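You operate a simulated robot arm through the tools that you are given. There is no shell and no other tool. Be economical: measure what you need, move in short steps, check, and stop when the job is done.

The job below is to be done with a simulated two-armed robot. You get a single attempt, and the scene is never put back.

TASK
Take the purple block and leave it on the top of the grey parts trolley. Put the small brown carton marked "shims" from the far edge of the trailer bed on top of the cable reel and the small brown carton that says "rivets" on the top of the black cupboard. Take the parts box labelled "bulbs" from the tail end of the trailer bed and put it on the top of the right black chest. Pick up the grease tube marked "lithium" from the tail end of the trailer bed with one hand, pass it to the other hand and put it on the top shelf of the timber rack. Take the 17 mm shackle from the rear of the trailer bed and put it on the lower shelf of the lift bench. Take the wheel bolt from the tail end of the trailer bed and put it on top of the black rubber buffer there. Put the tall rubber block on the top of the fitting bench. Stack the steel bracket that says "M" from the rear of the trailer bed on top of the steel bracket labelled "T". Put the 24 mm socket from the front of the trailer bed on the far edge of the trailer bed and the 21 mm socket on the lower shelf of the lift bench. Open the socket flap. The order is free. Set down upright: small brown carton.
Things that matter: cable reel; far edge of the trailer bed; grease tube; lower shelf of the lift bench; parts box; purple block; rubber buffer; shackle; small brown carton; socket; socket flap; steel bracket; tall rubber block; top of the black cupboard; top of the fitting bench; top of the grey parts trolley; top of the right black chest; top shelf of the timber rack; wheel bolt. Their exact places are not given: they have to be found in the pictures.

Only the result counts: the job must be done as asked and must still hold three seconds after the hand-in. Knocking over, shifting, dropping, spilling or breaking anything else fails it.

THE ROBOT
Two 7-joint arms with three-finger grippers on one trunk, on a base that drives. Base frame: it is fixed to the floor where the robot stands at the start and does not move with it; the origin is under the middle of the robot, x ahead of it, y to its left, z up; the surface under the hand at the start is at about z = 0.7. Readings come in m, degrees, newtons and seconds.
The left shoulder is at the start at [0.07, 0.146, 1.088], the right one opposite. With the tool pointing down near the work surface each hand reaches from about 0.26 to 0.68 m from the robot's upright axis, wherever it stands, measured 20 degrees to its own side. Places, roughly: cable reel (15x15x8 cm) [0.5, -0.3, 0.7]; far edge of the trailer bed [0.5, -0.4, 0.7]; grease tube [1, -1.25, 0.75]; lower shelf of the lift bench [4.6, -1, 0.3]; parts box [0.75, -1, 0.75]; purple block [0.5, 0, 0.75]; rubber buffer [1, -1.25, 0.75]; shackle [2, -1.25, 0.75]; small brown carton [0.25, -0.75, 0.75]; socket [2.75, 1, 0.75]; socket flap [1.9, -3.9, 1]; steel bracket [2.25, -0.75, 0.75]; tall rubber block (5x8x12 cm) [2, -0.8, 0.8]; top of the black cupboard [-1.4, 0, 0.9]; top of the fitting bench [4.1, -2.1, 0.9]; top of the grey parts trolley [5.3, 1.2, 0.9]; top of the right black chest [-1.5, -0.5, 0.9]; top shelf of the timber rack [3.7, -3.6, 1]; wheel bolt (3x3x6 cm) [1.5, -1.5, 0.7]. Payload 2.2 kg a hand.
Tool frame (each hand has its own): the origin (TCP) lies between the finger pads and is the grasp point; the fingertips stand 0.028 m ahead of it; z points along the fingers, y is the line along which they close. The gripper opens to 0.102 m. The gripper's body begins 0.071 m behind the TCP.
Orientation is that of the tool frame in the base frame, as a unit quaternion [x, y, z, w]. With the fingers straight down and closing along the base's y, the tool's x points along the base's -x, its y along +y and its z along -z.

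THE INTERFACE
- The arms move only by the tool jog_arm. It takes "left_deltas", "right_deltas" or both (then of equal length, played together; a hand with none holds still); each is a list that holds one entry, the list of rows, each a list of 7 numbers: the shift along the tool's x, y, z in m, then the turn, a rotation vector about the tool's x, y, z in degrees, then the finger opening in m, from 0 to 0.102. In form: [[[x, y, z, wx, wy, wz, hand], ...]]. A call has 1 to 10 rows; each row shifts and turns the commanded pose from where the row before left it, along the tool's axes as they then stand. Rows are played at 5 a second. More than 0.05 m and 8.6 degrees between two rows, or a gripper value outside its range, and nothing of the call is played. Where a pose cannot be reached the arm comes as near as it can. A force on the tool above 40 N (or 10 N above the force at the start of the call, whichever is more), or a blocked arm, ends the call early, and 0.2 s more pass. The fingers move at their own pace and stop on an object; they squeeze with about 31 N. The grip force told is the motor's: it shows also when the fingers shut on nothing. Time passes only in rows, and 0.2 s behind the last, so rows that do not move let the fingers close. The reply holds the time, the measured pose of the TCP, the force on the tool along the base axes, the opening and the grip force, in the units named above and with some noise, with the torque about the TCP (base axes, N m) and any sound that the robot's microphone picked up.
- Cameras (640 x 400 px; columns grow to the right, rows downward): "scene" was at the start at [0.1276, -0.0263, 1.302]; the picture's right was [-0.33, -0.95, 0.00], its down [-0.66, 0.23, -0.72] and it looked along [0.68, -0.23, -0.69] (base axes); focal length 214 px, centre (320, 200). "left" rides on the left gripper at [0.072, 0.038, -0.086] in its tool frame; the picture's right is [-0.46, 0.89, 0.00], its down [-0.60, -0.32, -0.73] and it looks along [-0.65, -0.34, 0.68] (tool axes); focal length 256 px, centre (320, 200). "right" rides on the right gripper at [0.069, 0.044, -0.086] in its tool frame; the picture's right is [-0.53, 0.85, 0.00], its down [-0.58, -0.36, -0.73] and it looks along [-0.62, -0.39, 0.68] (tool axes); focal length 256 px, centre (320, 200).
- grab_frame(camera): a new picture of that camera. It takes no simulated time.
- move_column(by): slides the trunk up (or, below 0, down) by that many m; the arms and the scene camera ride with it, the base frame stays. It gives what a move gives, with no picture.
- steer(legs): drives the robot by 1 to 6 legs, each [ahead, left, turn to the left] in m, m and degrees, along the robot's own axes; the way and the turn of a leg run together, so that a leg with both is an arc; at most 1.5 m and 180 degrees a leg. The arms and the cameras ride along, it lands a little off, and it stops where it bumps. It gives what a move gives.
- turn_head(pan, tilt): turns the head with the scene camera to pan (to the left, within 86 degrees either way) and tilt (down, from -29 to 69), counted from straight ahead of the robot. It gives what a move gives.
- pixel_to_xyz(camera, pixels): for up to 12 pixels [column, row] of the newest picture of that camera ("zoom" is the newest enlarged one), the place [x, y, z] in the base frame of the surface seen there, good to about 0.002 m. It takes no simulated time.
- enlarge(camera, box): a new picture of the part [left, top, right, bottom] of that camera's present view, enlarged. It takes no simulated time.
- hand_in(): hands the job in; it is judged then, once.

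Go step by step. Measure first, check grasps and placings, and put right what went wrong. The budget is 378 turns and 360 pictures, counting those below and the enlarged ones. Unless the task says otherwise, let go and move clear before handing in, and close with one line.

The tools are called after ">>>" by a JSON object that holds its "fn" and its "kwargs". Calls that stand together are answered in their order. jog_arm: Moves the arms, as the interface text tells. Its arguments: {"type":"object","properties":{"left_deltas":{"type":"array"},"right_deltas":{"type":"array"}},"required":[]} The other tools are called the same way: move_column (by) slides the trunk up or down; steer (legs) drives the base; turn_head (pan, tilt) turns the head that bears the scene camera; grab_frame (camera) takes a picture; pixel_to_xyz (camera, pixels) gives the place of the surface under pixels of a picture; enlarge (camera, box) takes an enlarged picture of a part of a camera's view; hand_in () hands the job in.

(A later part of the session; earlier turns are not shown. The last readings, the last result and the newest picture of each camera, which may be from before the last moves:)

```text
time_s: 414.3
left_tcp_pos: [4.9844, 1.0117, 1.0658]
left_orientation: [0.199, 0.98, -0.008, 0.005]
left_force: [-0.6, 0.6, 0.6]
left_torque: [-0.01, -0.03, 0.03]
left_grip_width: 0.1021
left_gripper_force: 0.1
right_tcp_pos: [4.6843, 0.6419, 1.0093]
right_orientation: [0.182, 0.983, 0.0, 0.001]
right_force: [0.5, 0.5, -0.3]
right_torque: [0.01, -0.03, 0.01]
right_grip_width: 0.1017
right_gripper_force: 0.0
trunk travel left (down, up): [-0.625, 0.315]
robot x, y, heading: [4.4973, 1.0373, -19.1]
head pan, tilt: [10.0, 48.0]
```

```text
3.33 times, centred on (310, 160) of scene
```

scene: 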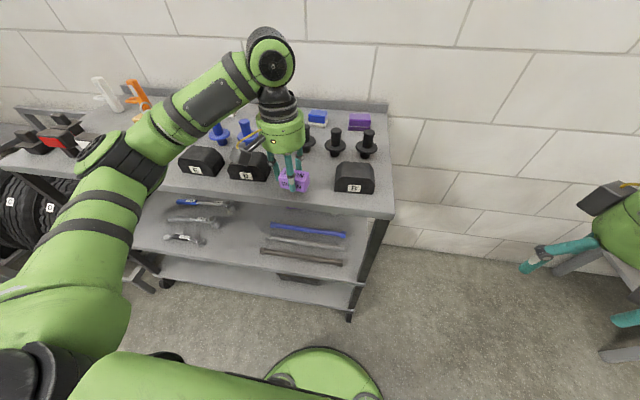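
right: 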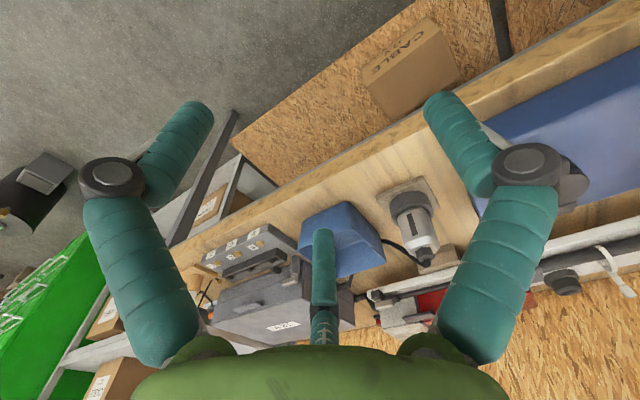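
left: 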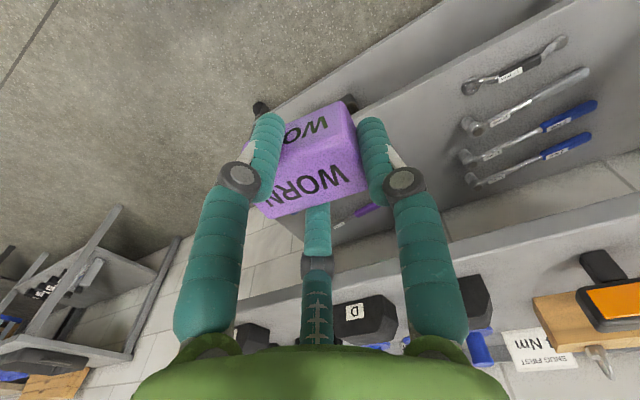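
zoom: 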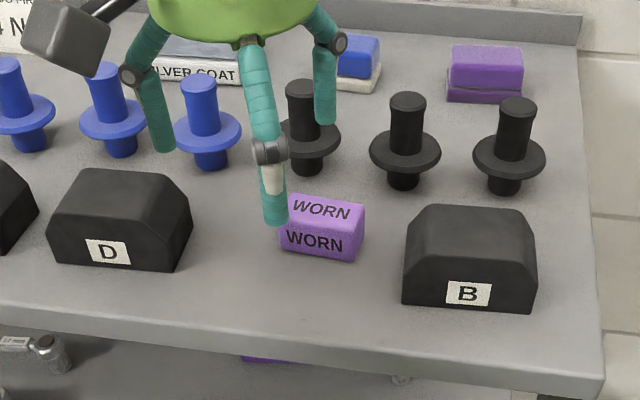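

Purple is on the trolley. Next the sockets: I back off, turn to face the trailer's front part from this side, and look.

>>> {"fn": "steer", "kwargs": {"legs": [[-0.45, 0, 0], [0, 0, 179.5]]}}

>>> {"fn": "turn_head", "kwargs": {"pan": 10, "tilt": 35}}

>>> {"fn": "grab_frame", "kwargs": {"camera": "scene"}}

```text
time_s: 424.3
left_tcp_pos: [3.5759, 1.228, 1.0649]
left_orientation: [0.978, -0.21, -0.004, -0.007]
left_force: [0.6, 0.5, 0.1]
left_torque: [-0.01, 0.0, -0.02]
left_grip_width: 0.1019
left_gripper_force: 0.0
right_tcp_pos: [3.8869, 1.5919, 1.009]
right_orientation: [0.981, -0.195, 0.0, 0.0]
right_force: [0.8, -0.4, 0.0]
right_torque: [-0.03, 0.02, 0.03]
right_grip_width: 0.102
right_gripper_force: 0.0
trunk travel left (down, up): [-0.625, 0.315]
robot x, y, heading: [4.0657, 1.1908, 159.4]
head pan, tilt: [10.0, 48.0]
```

```text
time_s: 425.1
left_tcp_pos: [3.5769, 1.2284, 1.066]
left_orientation: [0.978, -0.21, -0.004, -0.009]
left_force: [-0.7, 0.1, 0.3]
left_torque: [0.03, 0.0, -0.01]
left_grip_width: 0.1022
left_gripper_force: 0.0
right_tcp_pos: [3.8849, 1.5921, 1.0097]
right_orientation: [0.981, -0.194, 0.0, 0.001]
right_force: [-0.5, 0.1, 1.2]
right_torque: [0.0, 0.01, 0.0]
right_grip_width: 0.1021
right_gripper_force: 0.1
trunk travel left (down, up): [-0.625, 0.315]
robot x, y, heading: [4.0667, 1.1863, 159.7]
head pan, tilt: [10.0, 35.0]
```

```text
198 pictures are left
```

scene: 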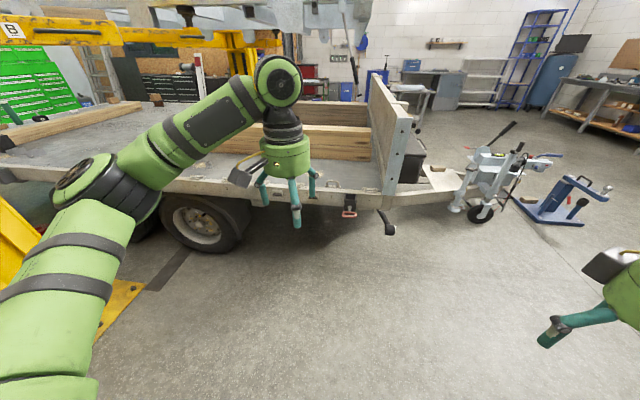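

>>> {"fn": "enlarge", "kwargs": {"camera": "scene", "box": [230, 110, 430, 235]}}

>>> {"fn": "pixel_to_xyz", "kwargs": {"camera": "zoom", "pixels": [[350, 240], [440, 255], [300, 215], [395, 205], [500, 120], [490, 270], [385, 325], [430, 260]]}}

```text
3.20 times, centred on (330, 172) of scene
```

zoom: 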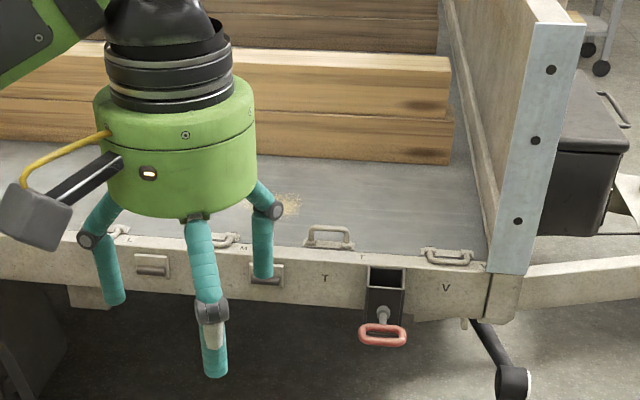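

```text
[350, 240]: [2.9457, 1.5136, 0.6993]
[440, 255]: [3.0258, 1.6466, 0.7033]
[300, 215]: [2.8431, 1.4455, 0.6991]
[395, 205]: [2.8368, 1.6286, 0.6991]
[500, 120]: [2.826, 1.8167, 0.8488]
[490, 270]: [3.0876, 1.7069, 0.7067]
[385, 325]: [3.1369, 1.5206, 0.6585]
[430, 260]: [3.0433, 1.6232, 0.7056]
```

The sockets should be further left, hidden by my hand. I slide left 0.5 m and approach 0.4 m.

>>> {"fn": "steer", "kwargs": {"legs": [[0, 0.5, 0], [0.42, 0, 0]]}}

>>> {"fn": "turn_head", "kwargs": {"pan": 5, "tilt": 45}}

>>> {"fn": "grab_frame", "kwargs": {"camera": "scene"}}

```text
time_s: 430.2
left_tcp_pos: [3.0092, 0.8973, 1.0654]
left_orientation: [0.979, -0.204, -0.004, -0.008]
left_force: [0.9, 0.0, 0.5]
left_torque: [-0.01, -0.02, 0.02]
left_grip_width: 0.1022
left_gripper_force: 0.1
right_tcp_pos: [3.3124, 1.264, 1.009]
right_orientation: [0.982, -0.187, -0.001, 0.0]
right_force: [-0.3, -0.6, -0.6]
right_torque: [-0.02, -0.04, -0.02]
right_grip_width: 0.1019
right_gripper_force: 0.0
trunk travel left (down, up): [-0.625, 0.315]
robot x, y, heading: [3.4975, 0.8641, 160.5]
head pan, tilt: [10.0, 35.0]
```

```text
time_s: 430.9
left_tcp_pos: [3.009, 0.8976, 1.0653]
left_orientation: [0.979, -0.204, -0.004, -0.008]
left_force: [0.2, 0.2, -0.9]
left_torque: [0.01, 0.01, 0.01]
left_grip_width: 0.102
left_gripper_force: 0.0
right_tcp_pos: [3.3117, 1.2633, 1.0096]
right_orientation: [0.982, -0.187, 0.0, 0.0]
right_force: [-0.7, 0.9, 0.6]
right_torque: [-0.01, 0.0, -0.02]
right_grip_width: 0.1021
right_gripper_force: 0.1
trunk travel left (down, up): [-0.625, 0.315]
robot x, y, heading: [3.5012, 0.8645, 160.6]
head pan, tilt: [5.0, 45.0]
```

```text
196 pictures are left
```

scene: 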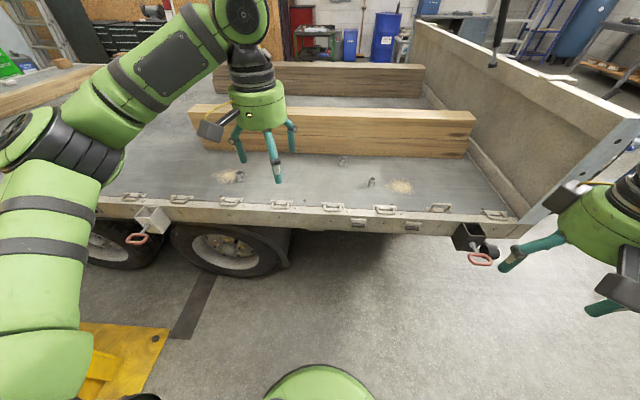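

Small sockets are visible at (240,175), (343,162), (372,182). I zoom and measure.

>>> {"fn": "enlarge", "kwargs": {"camera": "scene", "box": [210, 140, 420, 220]}}

>>> {"fn": "enlarge", "kwargs": {"camera": "scene", "box": [330, 150, 390, 195]}}

>>> {"fn": "pixel_to_xyz", "kwargs": {"camera": "scene", "pixels": [[240, 174], [343, 161], [371, 182], [230, 176], [400, 186], [330, 206], [150, 335], [160, 330]]}}

```text
3.05 times, centred on (315, 180) of scene
```

zoom: 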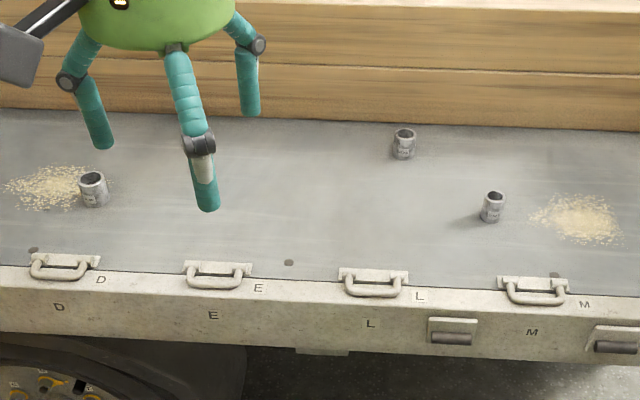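

```text
8.89 times, centred on (360, 172) of scene
```

zoom: 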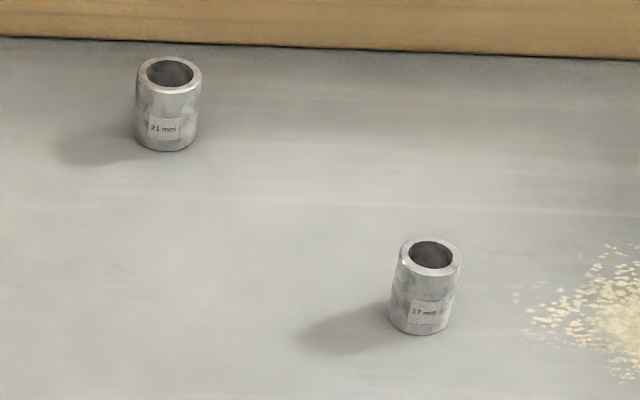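

```text
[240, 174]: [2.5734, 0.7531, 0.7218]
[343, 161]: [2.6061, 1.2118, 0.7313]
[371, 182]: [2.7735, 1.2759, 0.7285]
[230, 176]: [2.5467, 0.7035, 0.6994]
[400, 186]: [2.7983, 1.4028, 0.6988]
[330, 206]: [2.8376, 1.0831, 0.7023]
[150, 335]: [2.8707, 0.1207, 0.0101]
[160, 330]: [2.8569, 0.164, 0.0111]
```

>>> {"fn": "enlarge", "kwargs": {"camera": "scene", "box": [220, 155, 280, 195]}}

>>> {"fn": "pixel_to_xyz", "kwargs": {"camera": "scene", "pixels": [[343, 150], [343, 140], [343, 122], [343, 112], [240, 145], [240, 105], [338, 168], [348, 168], [343, 157]]}}

```text
10.00 times, centred on (250, 175) of scene
```

zoom: 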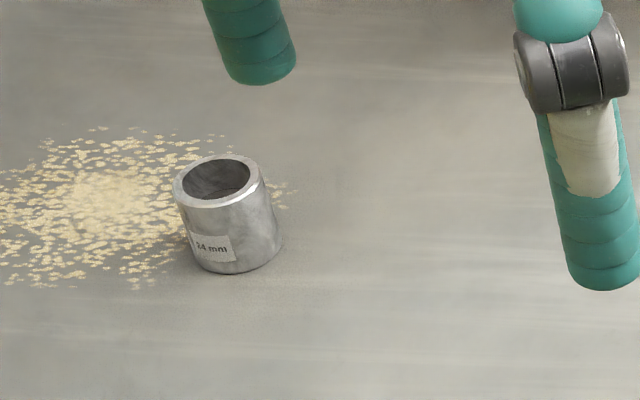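

```text
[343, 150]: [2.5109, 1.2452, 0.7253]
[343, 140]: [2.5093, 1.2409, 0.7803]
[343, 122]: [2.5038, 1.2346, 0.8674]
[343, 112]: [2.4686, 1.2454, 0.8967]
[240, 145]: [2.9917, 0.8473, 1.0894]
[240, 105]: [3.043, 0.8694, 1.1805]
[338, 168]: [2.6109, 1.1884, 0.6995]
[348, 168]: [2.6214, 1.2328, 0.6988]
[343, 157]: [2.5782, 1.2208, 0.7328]
```

The left socket reads "24 mm", the middle one "21 mm". The 21 mm one stands 9 cm from a 0.2 m high timber, so I check where the side boxes of the hands are relative to the tool.

>>> {"fn": "pixel_to_xyz", "kwargs": {"camera": "scene", "pixels": [[211, 128], [205, 132], [215, 122], [258, 105], [240, 150], [590, 205], [622, 290], [570, 195]]}}

>>> {"fn": "enlarge", "kwargs": {"camera": "scene", "box": [500, 160, 640, 320]}}

```text
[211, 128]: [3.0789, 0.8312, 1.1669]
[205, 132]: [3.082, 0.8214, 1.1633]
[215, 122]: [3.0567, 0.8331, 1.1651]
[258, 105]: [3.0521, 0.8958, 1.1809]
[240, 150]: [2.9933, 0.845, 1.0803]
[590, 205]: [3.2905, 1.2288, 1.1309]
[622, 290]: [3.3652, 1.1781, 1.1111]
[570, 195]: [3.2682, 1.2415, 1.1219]
```

```text
2.50 times, centred on (570, 240) of scene
```

zoom: 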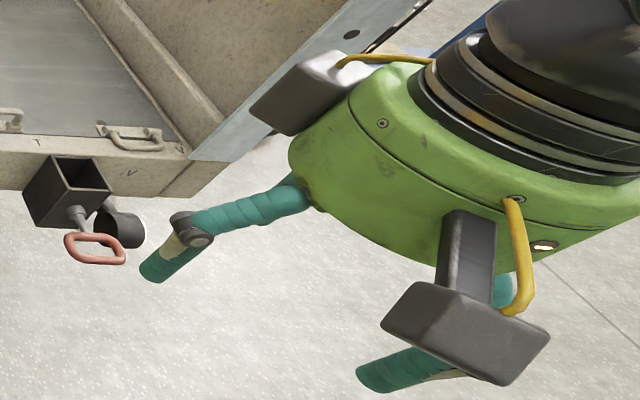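

Both hands carry a second box forward-left at ~7 cm, so I will turn the right tool -45° for the 21 mm socket. I drive up to (n 2.61, t 1.83) to reach both sockets.

>>> {"fn": "steer", "kwargs": {"legs": [[0.38, 0.18, -0.6]]}}

>>> {"fn": "turn_head", "kwargs": {"pan": 0, "tilt": 52}}

>>> {"fn": "grab_frame", "kwargs": {"camera": "scene"}}

```text
time_s: 433.5
left_tcp_pos: [2.5876, 0.8639, 1.0664]
left_orientation: [0.978, -0.21, -0.004, -0.008]
left_force: [-0.1, 0.1, -0.7]
left_torque: [0.02, 0.0, 0.02]
left_grip_width: 0.102
left_gripper_force: 0.1
right_tcp_pos: [2.8955, 1.2262, 1.0098]
right_orientation: [0.981, -0.194, -0.001, 0.0]
right_force: [-0.5, -0.9, 0.3]
right_torque: [-0.01, 0.0, -0.02]
right_grip_width: 0.1019
right_gripper_force: 0.0
trunk travel left (down, up): [-0.625, 0.315]
robot x, y, heading: [3.0719, 0.8242, 159.7]
head pan, tilt: [5.0, 45.0]
```

```text
time_s: 434.2
left_tcp_pos: [2.5872, 0.8641, 1.0653]
left_orientation: [0.978, -0.211, -0.003, -0.008]
left_force: [0.0, -0.5, -0.4]
left_torque: [0.01, -0.02, -0.03]
left_grip_width: 0.1017
left_gripper_force: 0.1
right_tcp_pos: [2.8956, 1.2257, 1.0093]
right_orientation: [0.981, -0.193, 0.0, 0.0]
right_force: [0.5, 0.2, 0.2]
right_torque: [0.0, -0.01, 0.01]
right_grip_width: 0.102
right_gripper_force: 0.1
trunk travel left (down, up): [-0.625, 0.315]
robot x, y, heading: [3.0785, 0.8228, 160.0]
head pan, tilt: [0.0, 52.0]
```

```text
191 pictures are left
```

scene: 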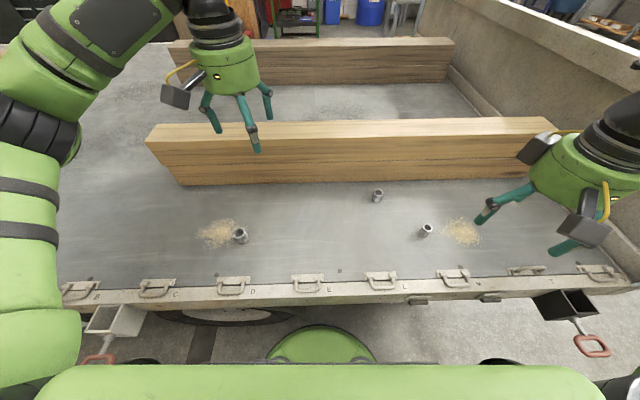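

Both sockets are in view. I measure their rims precisely.

>>> {"fn": "enlarge", "kwargs": {"camera": "scene", "box": [220, 218, 260, 248]}}

>>> {"fn": "pixel_to_xyz", "kwargs": {"camera": "zoom", "pixels": [[330, 130], [250, 180], [400, 170], [330, 220], [320, 260]]}}

>>> {"fn": "enlarge", "kwargs": {"camera": "scene", "box": [357, 180, 397, 210]}}

>>> {"fn": "pixel_to_xyz", "kwargs": {"camera": "zoom", "pixels": [[330, 130], [260, 160], [400, 160], [320, 190], [320, 260]]}}

```text
13.33 times, centred on (240, 233) of scene
```

zoom: 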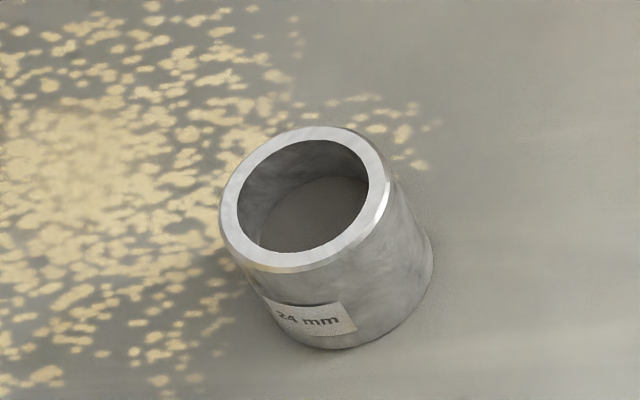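

```text
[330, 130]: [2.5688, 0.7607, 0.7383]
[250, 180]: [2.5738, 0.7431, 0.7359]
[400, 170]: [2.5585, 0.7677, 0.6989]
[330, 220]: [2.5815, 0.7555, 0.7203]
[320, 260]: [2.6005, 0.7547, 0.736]
```

```text
13.33 times, centred on (377, 195) of scene
```

zoom: 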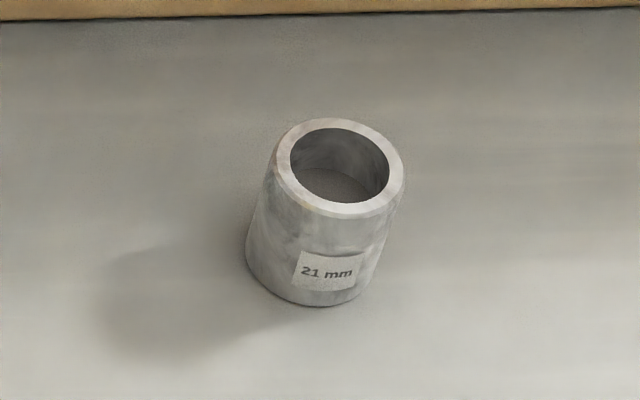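

```text
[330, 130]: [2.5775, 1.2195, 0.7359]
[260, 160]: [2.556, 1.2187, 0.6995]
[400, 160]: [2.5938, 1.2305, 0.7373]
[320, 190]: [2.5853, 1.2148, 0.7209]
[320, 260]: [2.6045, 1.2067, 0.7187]
```

24 mm centre (2.585,0.757), 21 mm centre (2.5905,1.213). I move both hands over them (right also starts its -45° turn).

>>> {"fn": "jog_arm", "kwargs": {"left_deltas": [[[0.0141, 0.0328, 0, -0.83, 0.5, 0, 0.08], [0.0141, 0.0328, 0, 0, 0, 0, 0.08], [0.0141, 0.0328, 0, 0, 0, 0, 0.08], [0, 0, 0.045, 0, 0, 0, 0.08], [0, 0, 0.045, 0, 0, 0, 0.08], [0, 0, 0.045, 0, 0, 0, 0.08], [0, 0, 0.045, 0, 0, 0, 0.08], [0, 0, 0.045, 0, 0, 0, 0.08], [0, 0, 0, 0, 0, 0, 0.08], [0, 0, 0, 0, 0, 0, 0.08]]], "right_deltas": [[[-0.0396, 0.0181, 0, 0, 0, 0, 0.08], [-0.0396, 0.0181, 0, 0, 0, 0, 0.08], [-0.0396, 0.0181, 0, 0, 0, 0, 0.08], [-0.0396, 0.0181, 0, 0, 0, 0, 0.08], [-0.0396, 0.0181, 0, 0, 0, 0, 0.08], [-0.0396, 0.0181, 0, 0, 0, 0, 0.08], [-0.0396, 0.0181, 0, 0, 0, 0, 0.08], [0, 0, 0, 0, 0, -8.4, 0.08], [0, 0, 0, 0, 0, -8.4, 0.08], [0, 0, 0, 0, 0, -8.4, 0.08]]]}}

>>> {"fn": "grab_frame", "kwargs": {"camera": "left"}}

>>> {"fn": "grab_frame", "kwargs": {"camera": "right"}}

```text
time_s: 436.4
left_tcp_pos: [2.5845, 0.7573, 0.8396]
left_orientation: [0.978, -0.211, -0.001, 0.0]
left_force: [0.6, 0.2, -0.1]
left_torque: [0.02, 0.0, 0.03]
left_grip_width: 0.0798
left_gripper_force: 0.2
right_tcp_pos: [2.5901, 1.2134, 1.0102]
right_orientation: [1.0, 0.027, 0.0, 0.0]
right_force: [-0.1, 0.4, -0.4]
right_torque: [-0.02, 0.0, 0.01]
right_grip_width: 0.08
right_gripper_force: 0.0
trunk travel left (down, up): [-0.625, 0.315]
robot x, y, heading: [3.0774, 0.8228, 159.8]
head pan, tilt: [0.0, 52.0]
```

```text
188 pictures are left
```

left: 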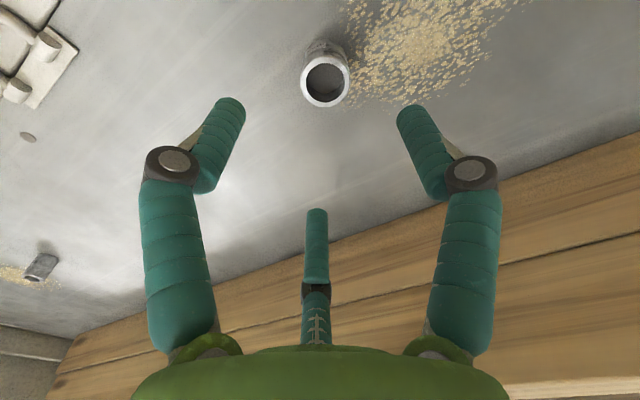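

```text
187 pictures are left
```

right: 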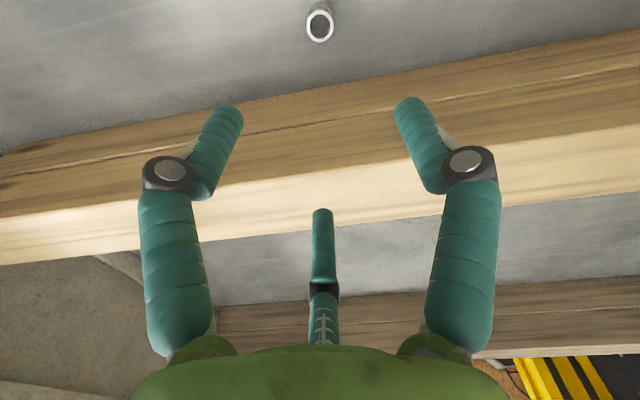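

Both are centred. Left goes down and closes; right finishes its turn and descends.

>>> {"fn": "jog_arm", "kwargs": {"left_deltas": [[[0, 0, 0.035, 0, 0, 0, 0.08], [0, 0, 0.035, 0, 0, 0, 0.08], [0, 0, 0.0326, 0, 0, 0, 0.08], [0, 0, 0, 0, 0, 0, 0.08], [0, 0, 0, 0, 0, 0, 0.01], [0, 0, 0, 0, 0, 0, 0.01], [0, 0, 0, 0, 0, 0, 0.01], [0, 0, 0, 0, 0, 0, 0.01], [0, 0, 0, 0, 0, 0, 0.01], [0, 0, 0, 0, 0, 0, 0.01]]], "right_deltas": [[[0, 0, 0, 0, 0, -8.4, 0.065], [0, 0, 0, 0, 0, -8.4, 0.065], [0, 0, 0.045, 0, 0, 0, 0.065], [0, 0, 0.045, 0, 0, 0, 0.065], [0, 0, 0.045, 0, 0, 0, 0.065], [0, 0, 0.045, 0, 0, 0, 0.065], [0, 0, 0.045, 0, 0, 0, 0.065], [0, 0, 0.03, 0, 0, 0, 0.065], [0, 0, 0, 0, 0, 0, 0.065], [0, 0, 0, 0, 0, 0, 0.065]]]}}

>>> {"fn": "grab_frame", "kwargs": {"camera": "left"}}

>>> {"fn": "grab_frame", "kwargs": {"camera": "right"}}

```text
time_s: 438.6
left_tcp_pos: [2.584, 0.7576, 0.7376]
left_orientation: [0.978, -0.211, -0.002, -0.001]
left_force: [0.0, -1.4, 2.4]
left_torque: [-0.03, 0.0, 0.0]
left_grip_width: 0.0357
left_gripper_force: 31.1
right_tcp_pos: [2.5908, 1.2142, 0.7549]
right_orientation: [1.0, 0.026, -0.001, 0.001]
right_force: [0.8, 0.4, -0.6]
right_torque: [-0.01, 0.01, 0.01]
right_grip_width: 0.0646
right_gripper_force: 0.0
right hand out of reach, approached as far as the arm can: row 1, 2
trunk travel left (down, up): [-0.625, 0.315]
robot x, y, heading: [3.08, 0.8213, 159.6]
head pan, tilt: [0.0, 52.0]
```

```text
186 pictures are left
```

left: 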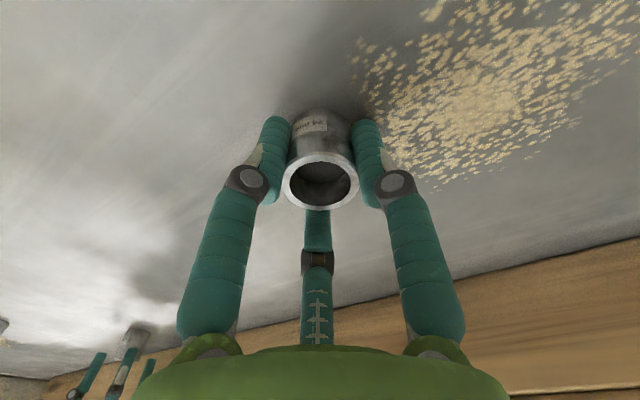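

```text
185 pictures are left
```

right: 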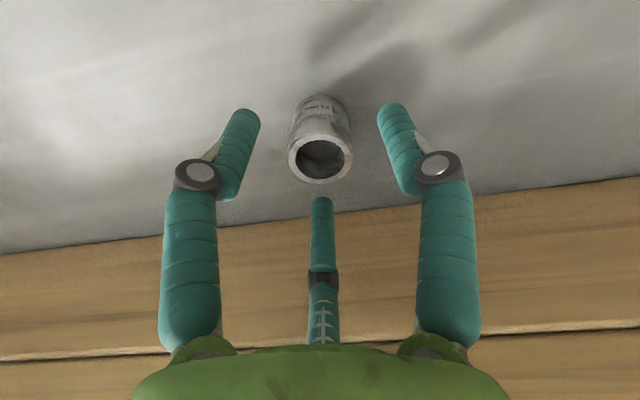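

24 mm is gripped; the right is centred over the 21 mm. Lower the right 1.8 cm and close; then lift both.

>>> {"fn": "jog_arm", "kwargs": {"right_deltas": [[[0, 0, 0.0175, 0, 0, 0, 0.065], [0, 0, 0, 0, 0, 0, 0.01], [0, 0, 0, 0, 0, 0, 0.01], [0, 0, 0, 0, 0, 0, 0.01], [0, 0, 0, 0, 0, 0, 0.01], [0, 0, -0.045, 0, 0, 0, 0.01], [0, 0, -0.045, 0, 0, 0, 0.01], [0, 0, -0.045, 0, 0, 0, 0.01], [0, 0, -0.045, 0, 0, 0, 0.01], [0, 0, -0.045, 0, 0, 0, 0.01]]], "left_deltas": [[[0, 0, -0.045, 0, 0, 0, 0.01], [0, 0, -0.045, 0, 0, 0, 0.01], [0, 0, -0.045, 0, 0, 0, 0.01], [0, 0, -0.045, 0, 0, 0, 0.01], [0, 0, -0.045, 0, 0, 0, 0.01], [0, 0, -0.045, 0, 0, 0, 0.01], [0, 0, 0, 0, 0, 0, 0.01], [0, 0, 0, 0, 0, 0, 0.01], [0, 0, 0, 0, 0, 0, 0.01], [0, 0, 0, 0, 0, 0, 0.01]]]}}

>>> {"fn": "grab_frame", "kwargs": {"camera": "left"}}

>>> {"fn": "grab_frame", "kwargs": {"camera": "right"}}

```text
time_s: 440.8
left_tcp_pos: [2.5845, 0.7569, 1.0069]
left_orientation: [0.978, -0.211, -0.001, 0.0]
left_force: [0.7, -0.5, -1.2]
left_torque: [0.02, 0.04, 0.02]
left_grip_width: 0.0356
left_gripper_force: 31.1
right_tcp_pos: [2.5921, 1.2137, 0.9633]
right_orientation: [1.0, 0.025, -0.001, -0.001]
right_force: [-0.7, -0.6, -1.0]
right_torque: [0.04, -0.05, 0.01]
right_grip_width: 0.0322
right_gripper_force: 31.2
trunk travel left (down, up): [-0.625, 0.315]
robot x, y, heading: [3.0722, 0.823, 159.6]
head pan, tilt: [0.0, 52.0]
```

```text
184 pictures are left
```

left: 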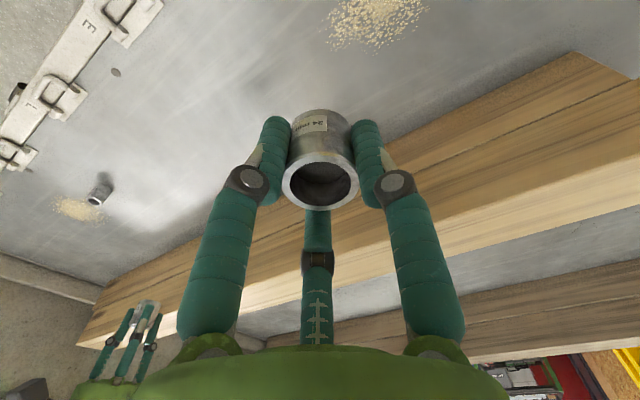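

```text
183 pictures are left
```

right: 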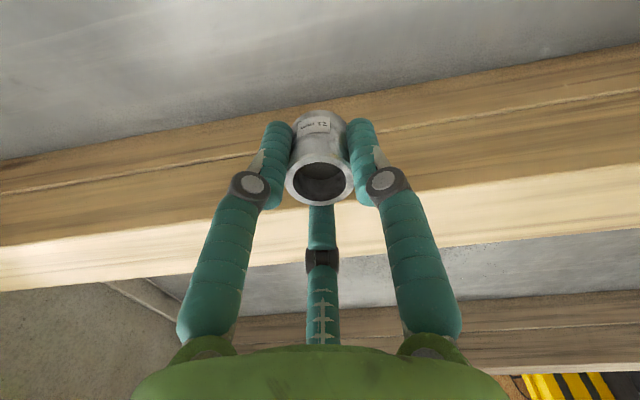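

Both sockets are held. I turn the right tool back, retract, back away and drive to face the lift bench.

>>> {"fn": "jog_arm", "kwargs": {"right_deltas": [[[0, 0, -0.04, 0, 0, 8.4, 0.01], [0, 0, 0, 0, 0, 8.4, 0.01], [0, 0, 0, 0, 0, 8.4, 0.01], [0.045, -0.01, 0, 0, 0, 0, 0.01], [0.045, -0.01, 0, 0, 0, 0, 0.01], [0.045, -0.01, 0, 0, 0, 0, 0.01], [0.045, 0, 0, 0, 0, 0, 0.01]]], "left_deltas": [[[0, 0, 0, 0, 0, 0, 0.01], [0, 0, 0, 0, 0, 0, 0.01], [0, 0, 0, 0, 0, 0, 0.01], [0.03, 0, 0, 0, 0, 0, 0.01], [0.03, 0, 0, 0, 0, 0, 0.01], [0.03, 0, 0, 0, 0, 0, 0.01], [0, 0, 0, 0, 0, 0, 0.01]]]}}

>>> {"fn": "steer", "kwargs": {"legs": [[-0.95, 0, 0], [0, 1.2, 0], [0, 0, -179.5]]}}

>>> {"fn": "turn_head", "kwargs": {"pan": 0, "tilt": 35}}

>>> {"fn": "grab_frame", "kwargs": {"camera": "scene"}}

```text
time_s: 442.4
left_tcp_pos: [2.6673, 0.7212, 1.0077]
left_orientation: [0.978, -0.21, -0.001, 0.0]
left_force: [1.0, -0.5, -1.2]
left_torque: [0.01, 0.01, 0.0]
left_grip_width: 0.0355
left_gripper_force: 30.6
right_tcp_pos: [2.771, 1.1736, 1.0016]
right_orientation: [0.981, -0.194, 0.0, -0.001]
right_force: [0.3, -0.2, -0.5]
right_torque: [0.02, 0.04, 0.01]
right_grip_width: 0.0321
right_gripper_force: 30.9
trunk travel left (down, up): [-0.625, 0.315]
robot x, y, heading: [3.0783, 0.8261, 159.5]
head pan, tilt: [0.0, 52.0]
```

```text
time_s: 452.2
left_tcp_pos: [3.1883, -0.6607, 1.0073]
left_orientation: [0.98, -0.2, -0.001, 0.001]
left_force: [-0.5, 0.3, -1.2]
left_torque: [0.02, -0.03, 0.01]
left_grip_width: 0.0353
left_gripper_force: 31.1
right_tcp_pos: [3.2833, -0.2, 1.0024]
right_orientation: [0.981, -0.192, 0.002, -0.004]
right_force: [-0.9, 6.0, -2.5]
right_torque: [-0.8, -0.2, -0.39]
right_grip_width: 0.0321
right_gripper_force: 31.1
trunk travel left (down, up): [-0.625, 0.315]
robot x, y, heading: [3.5958, -0.5492, 160.9]
head pan, tilt: [0.0, 52.0]
stopped in leg 2: the force on the tool passed its limit at 50 N (the readings are from after the stop); the commanded pose is now the measured one
```

```text
time_s: 453.0
left_tcp_pos: [3.1894, -0.6598, 1.0069]
left_orientation: [0.98, -0.2, -0.003, 0.001]
left_force: [-0.4, -0.6, -1.7]
left_torque: [0.01, 0.0, -0.02]
left_grip_width: 0.0358
left_gripper_force: 30.5
right_tcp_pos: [3.2841, -0.1995, 1.0003]
right_orientation: [0.982, -0.189, 0.002, -0.003]
right_force: [-1.2, 7.4, -3.0]
right_torque: [-0.79, -0.14, -0.43]
right_grip_width: 0.0322
right_gripper_force: 30.8
trunk travel left (down, up): [-0.625, 0.315]
robot x, y, heading: [3.5988, -0.5444, 160.7]
head pan, tilt: [0.0, 35.0]
```

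```text
182 pictures are left
```

scene: 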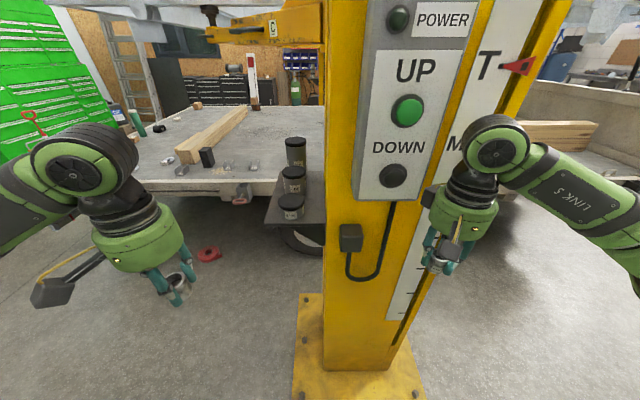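

The right hand bumped the lift post's side; the hand-held socket is still gripped. I move off it to the right, then back away.

>>> {"fn": "steer", "kwargs": {"legs": [[0, -0.06, 0], [-0.3, 0, 0]]}}

>>> {"fn": "grab_frame", "kwargs": {"camera": "right"}}

>>> {"fn": "grab_frame", "kwargs": {"camera": "scene"}}

```text
time_s: 455.6
left_tcp_pos: [3.491, -0.7017, 1.008]
left_orientation: [0.98, -0.197, -0.001, 0.001]
left_force: [-0.2, 0.7, -1.1]
left_torque: [-0.02, -0.03, 0.0]
left_grip_width: 0.0355
left_gripper_force: 30.6
right_tcp_pos: [3.5839, -0.2427, 1.0012]
right_orientation: [0.982, -0.187, 0.002, -0.004]
right_force: [-0.3, 0.5, -1.5]
right_torque: [-0.01, 0.01, -0.01]
right_grip_width: 0.0321
right_gripper_force: 31.0
trunk travel left (down, up): [-0.625, 0.315]
robot x, y, heading: [3.897, -0.5898, 161.2]
head pan, tilt: [0.0, 35.0]
```

```text
181 pictures are left
```

right: 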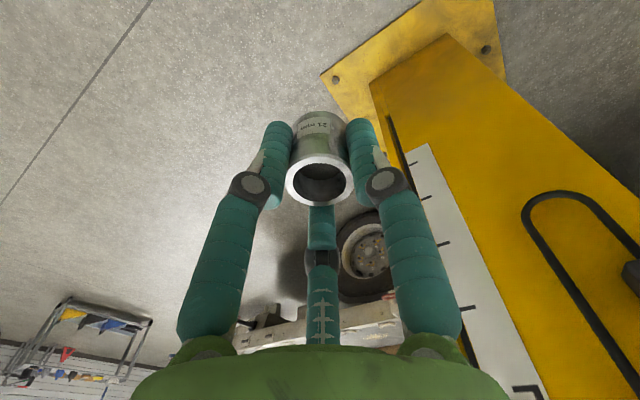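

```text
180 pictures are left
```

scene: 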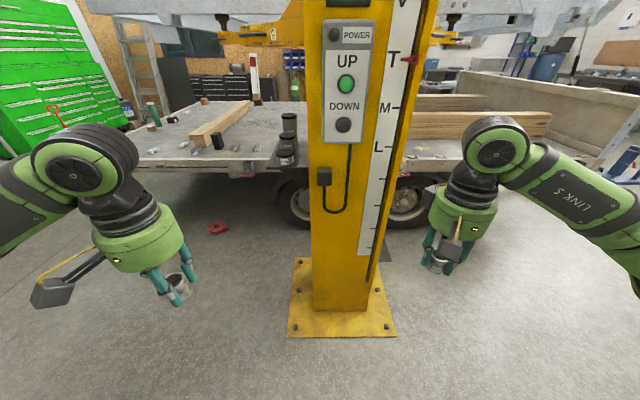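

All upright, the lift gauge unchanged, the socket still held. I turn round to face the lift bench.

>>> {"fn": "steer", "kwargs": {"legs": [[0.08, 0, 0], [0, 0, 178.5]]}}

>>> {"fn": "turn_head", "kwargs": {"pan": 0, "tilt": 40}}

>>> {"fn": "grab_frame", "kwargs": {"camera": "scene"}}

```text
time_s: 464.1
left_tcp_pos: [4.2283, -0.4499, 1.0076]
left_orientation: [0.201, 0.98, 0.001, 0.002]
left_force: [0.3, -0.3, -2.3]
left_torque: [-0.04, 0.05, -0.03]
left_grip_width: 0.0356
left_gripper_force: 31.3
right_tcp_pos: [4.1341, -0.9081, 1.0019]
right_orientation: [0.189, 0.982, -0.004, -0.002]
right_force: [-0.9, -0.5, -0.4]
right_torque: [0.01, -0.06, -0.05]
right_grip_width: 0.0321
right_gripper_force: 31.2
trunk travel left (down, up): [-0.625, 0.315]
robot x, y, heading: [3.8224, -0.561, -19.4]
head pan, tilt: [0.0, 35.0]
```

```text
time_s: 464.7
left_tcp_pos: [4.2291, -0.4485, 1.0082]
left_orientation: [0.2, 0.98, 0.001, 0.001]
left_force: [0.2, -0.2, -0.9]
left_torque: [0.0, 0.02, 0.01]
left_grip_width: 0.0357
left_gripper_force: 31.3
right_tcp_pos: [4.134, -0.9082, 1.0018]
right_orientation: [0.189, 0.982, -0.005, -0.002]
right_force: [0.4, 0.2, -1.0]
right_torque: [-0.05, 0.0, 0.0]
right_grip_width: 0.0316
right_gripper_force: 31.0
trunk travel left (down, up): [-0.625, 0.315]
robot x, y, heading: [3.8232, -0.562, -19.0]
head pan, tilt: [0.0, 40.0]
```

```text
179 pictures are left
```

scene: 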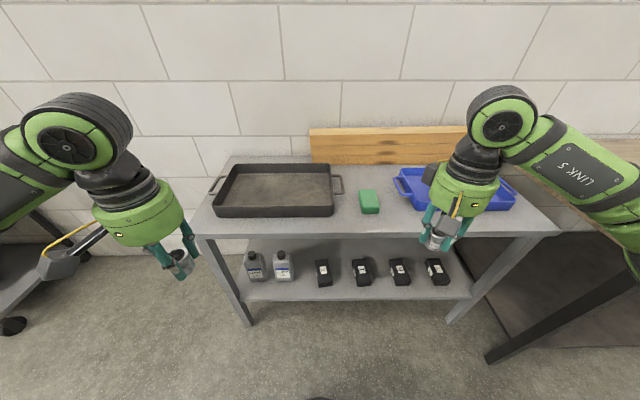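

The lift bench: lower shelf with two bottles and four labelled black boxes at the front. I measure the shelf and gaps.

>>> {"fn": "pixel_to_xyz", "kwargs": {"camera": "scene", "pixels": [[300, 285], [340, 290], [380, 285], [455, 285], [340, 255], [300, 298], [362, 235], [250, 237], [540, 235], [300, 250], [420, 255], [250, 265]]}}

>>> {"fn": "enlarge", "kwargs": {"camera": "scene", "box": [190, 180, 550, 330]}}

```text
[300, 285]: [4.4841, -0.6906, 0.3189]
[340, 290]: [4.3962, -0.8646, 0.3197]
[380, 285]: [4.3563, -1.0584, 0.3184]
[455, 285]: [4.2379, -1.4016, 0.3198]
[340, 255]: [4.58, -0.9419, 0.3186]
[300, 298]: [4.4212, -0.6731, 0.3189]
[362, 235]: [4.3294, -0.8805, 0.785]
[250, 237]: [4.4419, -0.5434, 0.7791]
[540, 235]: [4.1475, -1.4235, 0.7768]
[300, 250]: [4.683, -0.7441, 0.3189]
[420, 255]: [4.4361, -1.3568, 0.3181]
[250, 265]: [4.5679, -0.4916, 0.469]
```

```text
1.78 times, centred on (370, 255) of scene
```

zoom: 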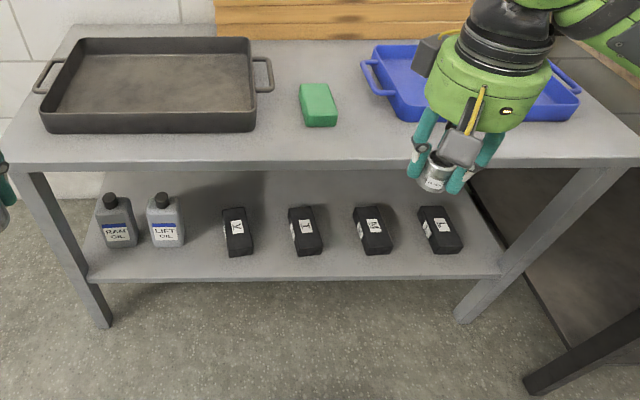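

Lower shelf z≈0.319 with ~14 cm gaps between the boxes; the top's front edge is at n≈4.37, z 0.785. I lower the column by 0.5 so the right hand can reach in, aiming for the gap between V and T at (4.399,-0.867).

>>> {"fn": "steer", "kwargs": {"legs": [[0.06, 0, 0]]}}

>>> {"fn": "move_column", "kwargs": {"by": -0.5}}

>>> {"fn": "turn_head", "kwargs": {"pan": -8, "tilt": 30}}

>>> {"fn": "grab_frame", "kwargs": {"camera": "scene"}}

```text
time_s: 465.7
left_tcp_pos: [4.2875, -0.469, 1.0073]
left_orientation: [0.2, 0.98, 0.0, 0.001]
left_force: [-0.4, -0.3, -0.7]
left_torque: [-0.02, 0.01, -0.03]
left_grip_width: 0.0356
left_gripper_force: 31.2
right_tcp_pos: [4.1916, -0.9291, 1.0018]
right_orientation: [0.189, 0.982, -0.004, -0.002]
right_force: [0.2, 0.6, -1.2]
right_torque: [-0.01, 0.03, -0.01]
right_grip_width: 0.032
right_gripper_force: 31.3
trunk travel left (down, up): [-0.625, 0.315]
robot x, y, heading: [3.8826, -0.5805, -19.3]
head pan, tilt: [0.0, 40.0]
```

```text
refused: -0.5 is not a number from -0.4 to 0.4
```

```text
time_s: 466.4
left_tcp_pos: [4.2869, -0.4696, 1.0071]
left_orientation: [0.201, 0.98, 0.001, 0.001]
left_force: [0.6, -0.5, -2.3]
left_torque: [0.01, 0.0, 0.0]
left_grip_width: 0.0357
left_gripper_force: 30.8
right_tcp_pos: [4.1919, -0.9291, 0.9999]
right_orientation: [0.189, 0.982, -0.004, -0.001]
right_force: [-0.1, 0.1, -1.7]
right_torque: [-0.01, 0.01, 0.03]
right_grip_width: 0.0317
right_gripper_force: 31.0
trunk travel left (down, up): [-0.625, 0.315]
robot x, y, heading: [3.8788, -0.5809, -19.5]
head pan, tilt: [-8.0, 30.0]
```

```text
177 pictures are left
```

scene: 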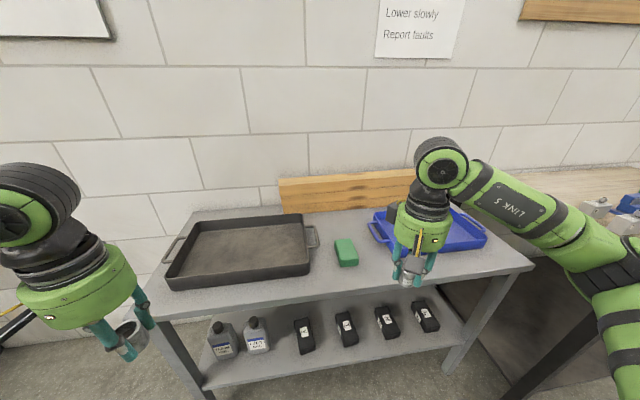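

>>> {"fn": "move_column", "kwargs": {"by": -0.4}}

>>> {"fn": "move_column", "kwargs": {"by": -0.1}}

>>> {"fn": "turn_head", "kwargs": {"pan": -10, "tilt": 25}}

>>> {"fn": "grab_frame", "kwargs": {"camera": "scene"}}

```text
time_s: 470.2
left_tcp_pos: [4.2866, -0.4708, 0.6069]
left_orientation: [0.201, 0.98, 0.0, 0.001]
left_force: [0.5, 0.3, -0.9]
left_torque: [0.0, 0.02, 0.0]
left_grip_width: 0.0357
left_gripper_force: 31.0
right_tcp_pos: [4.1921, -0.9293, 0.6014]
right_orientation: [0.19, 0.982, -0.005, -0.002]
right_force: [-0.6, 0.1, -0.5]
right_torque: [-0.01, 0.04, -0.05]
right_grip_width: 0.0322
right_gripper_force: 31.4
trunk travel left (down, up): [-0.225, 0.715]
robot x, y, heading: [3.8797, -0.5799, -19.1]
head pan, tilt: [-8.0, 30.0]
```

```text
time_s: 471.6
left_tcp_pos: [4.2881, -0.4699, 0.5088]
left_orientation: [0.2, 0.98, 0.001, 0.002]
left_force: [-0.6, -0.9, -1.9]
left_torque: [-0.02, -0.01, 0.0]
left_grip_width: 0.0356
left_gripper_force: 31.0
right_tcp_pos: [4.1898, -0.9285, 0.5018]
right_orientation: [0.189, 0.982, -0.003, -0.002]
right_force: [-0.1, 0.2, -2.1]
right_torque: [-0.01, 0.0, 0.01]
right_grip_width: 0.0322
right_gripper_force: 31.0
trunk travel left (down, up): [-0.125, 0.815]
robot x, y, heading: [3.882, -0.5853, -19.2]
head pan, tilt: [-8.0, 30.0]
```

```text
time_s: 472.2
left_tcp_pos: [4.2875, -0.4689, 0.5078]
left_orientation: [0.2, 0.98, 0.001, 0.001]
left_force: [0.5, -0.7, -1.2]
left_torque: [0.0, -0.01, -0.01]
left_grip_width: 0.0355
left_gripper_force: 31.2
right_tcp_pos: [4.1923, -0.9283, 0.5016]
right_orientation: [0.189, 0.982, -0.004, -0.002]
right_force: [0.0, 0.1, -0.6]
right_torque: [0.01, 0.0, 0.0]
right_grip_width: 0.032
right_gripper_force: 30.6
trunk travel left (down, up): [-0.125, 0.815]
robot x, y, heading: [3.8776, -0.583, -19.2]
head pan, tilt: [-10.0, 25.0]
```

```text
176 pictures are left
```

scene: 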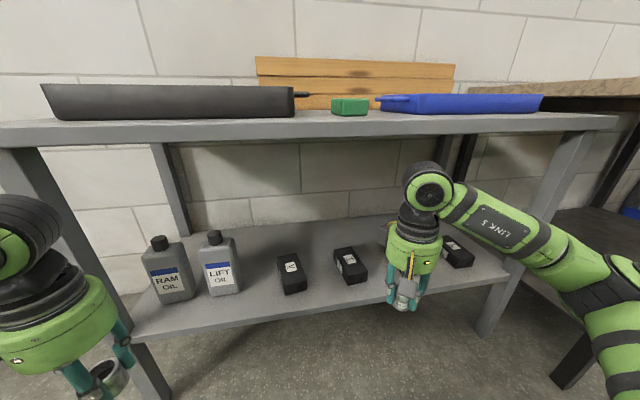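

Good view under the top. I check the wrist height and the gap between V and T.

>>> {"fn": "pixel_to_xyz", "kwargs": {"camera": "scene", "pixels": [[425, 165], [450, 190], [320, 280], [320, 300], [292, 270], [350, 262], [300, 130], [290, 290], [350, 280], [400, 130], [330, 250]]}}

```text
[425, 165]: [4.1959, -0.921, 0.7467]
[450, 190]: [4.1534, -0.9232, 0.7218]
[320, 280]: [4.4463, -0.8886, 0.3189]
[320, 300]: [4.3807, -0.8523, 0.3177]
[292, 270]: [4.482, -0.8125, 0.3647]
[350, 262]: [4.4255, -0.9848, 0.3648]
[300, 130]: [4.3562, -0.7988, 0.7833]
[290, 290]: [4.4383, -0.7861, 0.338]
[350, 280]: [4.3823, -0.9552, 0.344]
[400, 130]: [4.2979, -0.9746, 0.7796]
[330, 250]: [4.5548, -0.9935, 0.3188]
```

Wrist top is 0.245 above the TCP, so it passes under the top (0.74). I lower 9 cm and move in.

>>> {"fn": "jog_arm", "kwargs": {"right_deltas": [[[0, 0, 0.045, 0, 0, 0, 0.01], [0, 0, 0.045, 0, 0, 0, 0.01], [-0.0379, 0.0249, 0, 0, 0, 0, 0.01], [-0.0379, 0.0249, 0, 0, 0, 0, 0.01], [-0.0379, 0.0249, 0, 0, 0, 0, 0.01], [-0.0379, 0.0249, 0, 0, 0, 0, 0.01], [-0.0379, 0.0249, 0, 0, 0, 0, 0.01], [0, 0, 0, 0, 0, 0, 0.01]]]}}

>>> {"fn": "grab_frame", "kwargs": {"camera": "scene"}}

>>> {"fn": "grab_frame", "kwargs": {"camera": "right"}}

```text
time_s: 474.0
left_tcp_pos: [4.2875, -0.4705, 0.5078]
left_orientation: [0.2, 0.98, 0.001, 0.001]
left_force: [-0.3, 0.5, -0.6]
left_torque: [-0.03, 0.05, 0.0]
left_grip_width: 0.0354
left_gripper_force: 30.9
right_tcp_pos: [4.4139, -0.8848, 0.4093]
right_orientation: [0.187, 0.982, -0.005, -0.001]
right_force: [0.2, 0.5, -1.7]
right_torque: [0.01, -0.04, 0.01]
right_grip_width: 0.032
right_gripper_force: 31.1
trunk travel left (down, up): [-0.125, 0.815]
robot x, y, heading: [3.879, -0.5846, -19.0]
head pan, tilt: [-10.0, 25.0]
```

```text
175 pictures are left
```

scene: 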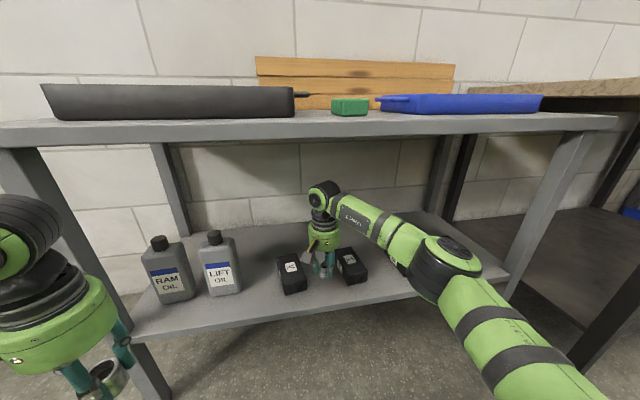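

```text
174 pictures are left
```

right: 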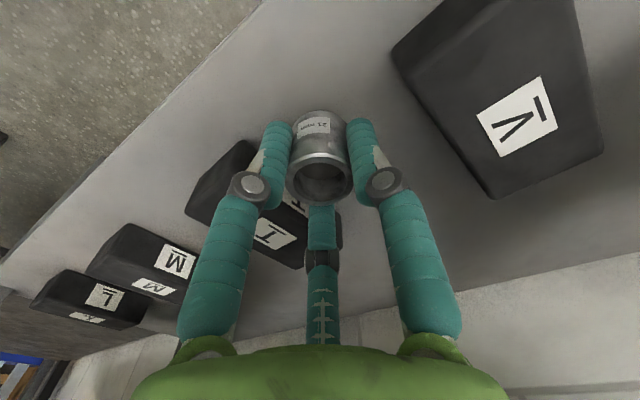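

Over the gap. Lower 5.2 cm with feel.

>>> {"fn": "jog_arm", "kwargs": {"right_deltas": [[[0, 0, 0.03, 0, 0, 0, 0.01], [0, 0, 0.016, 0, 0, 0, 0.01], [0, 0, 0.005, 0, 0, 0, 0.01], [0, 0, 0.0015, 0, 0, 0, 0.01], [0, 0, 0, 0, 0, 0, 0.01]]]}}

```text
time_s: 475.2
left_tcp_pos: [4.287, -0.4693, 0.5084]
left_orientation: [0.2, 0.98, 0.0, 0.002]
left_force: [0.4, 0.5, -0.3]
left_torque: [0.0, 0.01, -0.01]
left_grip_width: 0.0354
left_gripper_force: 31.3
right_tcp_pos: [4.414, -0.8856, 0.359]
right_orientation: [0.189, 0.982, -0.004, 0.0]
right_force: [-1.9, -0.6, 6.9]
right_torque: [0.05, 0.03, 0.0]
right_grip_width: 0.0319
right_gripper_force: 31.2
trunk travel left (down, up): [-0.125, 0.815]
robot x, y, heading: [3.8823, -0.5827, -19.2]
head pan, tilt: [-10.0, 25.0]
```

Contact (7 N). Open to 0.06, rise and withdraw.

>>> {"fn": "jog_arm", "kwargs": {"right_deltas": [[[0, 0, 0, 0, 0, 0, 0.06], [0, 0, 0, 0, 0, 0, 0.06], [0, 0, -0.03, 0, 0, 0, 0.06], [0, 0, -0.03, 0, 0, 0, 0.06], [0.04, -0.02, 0, 0, 0, 0, 0.06], [0.04, -0.02, 0, 0, 0, 0, 0.06], [0.04, -0.02, 0, 0, 0, 0, 0.06], [0.04, -0.02, 0, 0, 0, 0, 0.06], [0.04, -0.02, 0, 0, 0, 0, 0.06], [0, 0, -0.04, 0, 0, 0, 0.102]]]}}

>>> {"fn": "enlarge", "kwargs": {"camera": "scene", "box": [240, 220, 440, 320]}}

```text
time_s: 477.4
left_tcp_pos: [4.2883, -0.4703, 0.5078]
left_orientation: [0.2, 0.98, 0.001, 0.001]
left_force: [-0.4, -0.2, -1.6]
left_torque: [0.0, -0.03, -0.03]
left_grip_width: 0.0357
left_gripper_force: 30.4
right_tcp_pos: [4.1887, -0.9021, 0.4588]
right_orientation: [0.188, 0.982, -0.004, -0.002]
right_force: [-0.6, -0.4, 0.2]
right_torque: [0.01, 0.02, -0.02]
right_grip_width: 0.102
right_gripper_force: 0.1
trunk travel left (down, up): [-0.125, 0.815]
robot x, y, heading: [3.8788, -0.5842, -19.3]
head pan, tilt: [-10.0, 25.0]
```

```text
3.20 times, centred on (340, 270) of scene
```

zoom: 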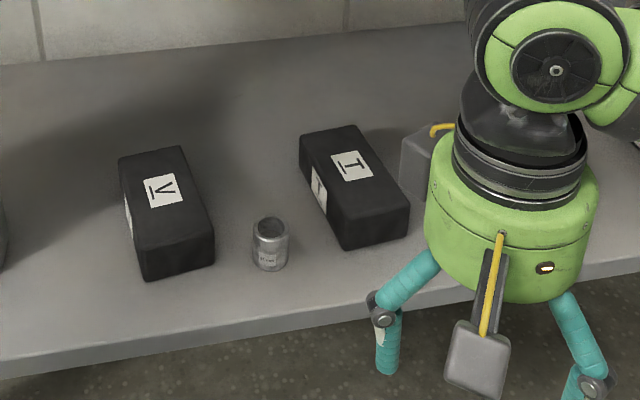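

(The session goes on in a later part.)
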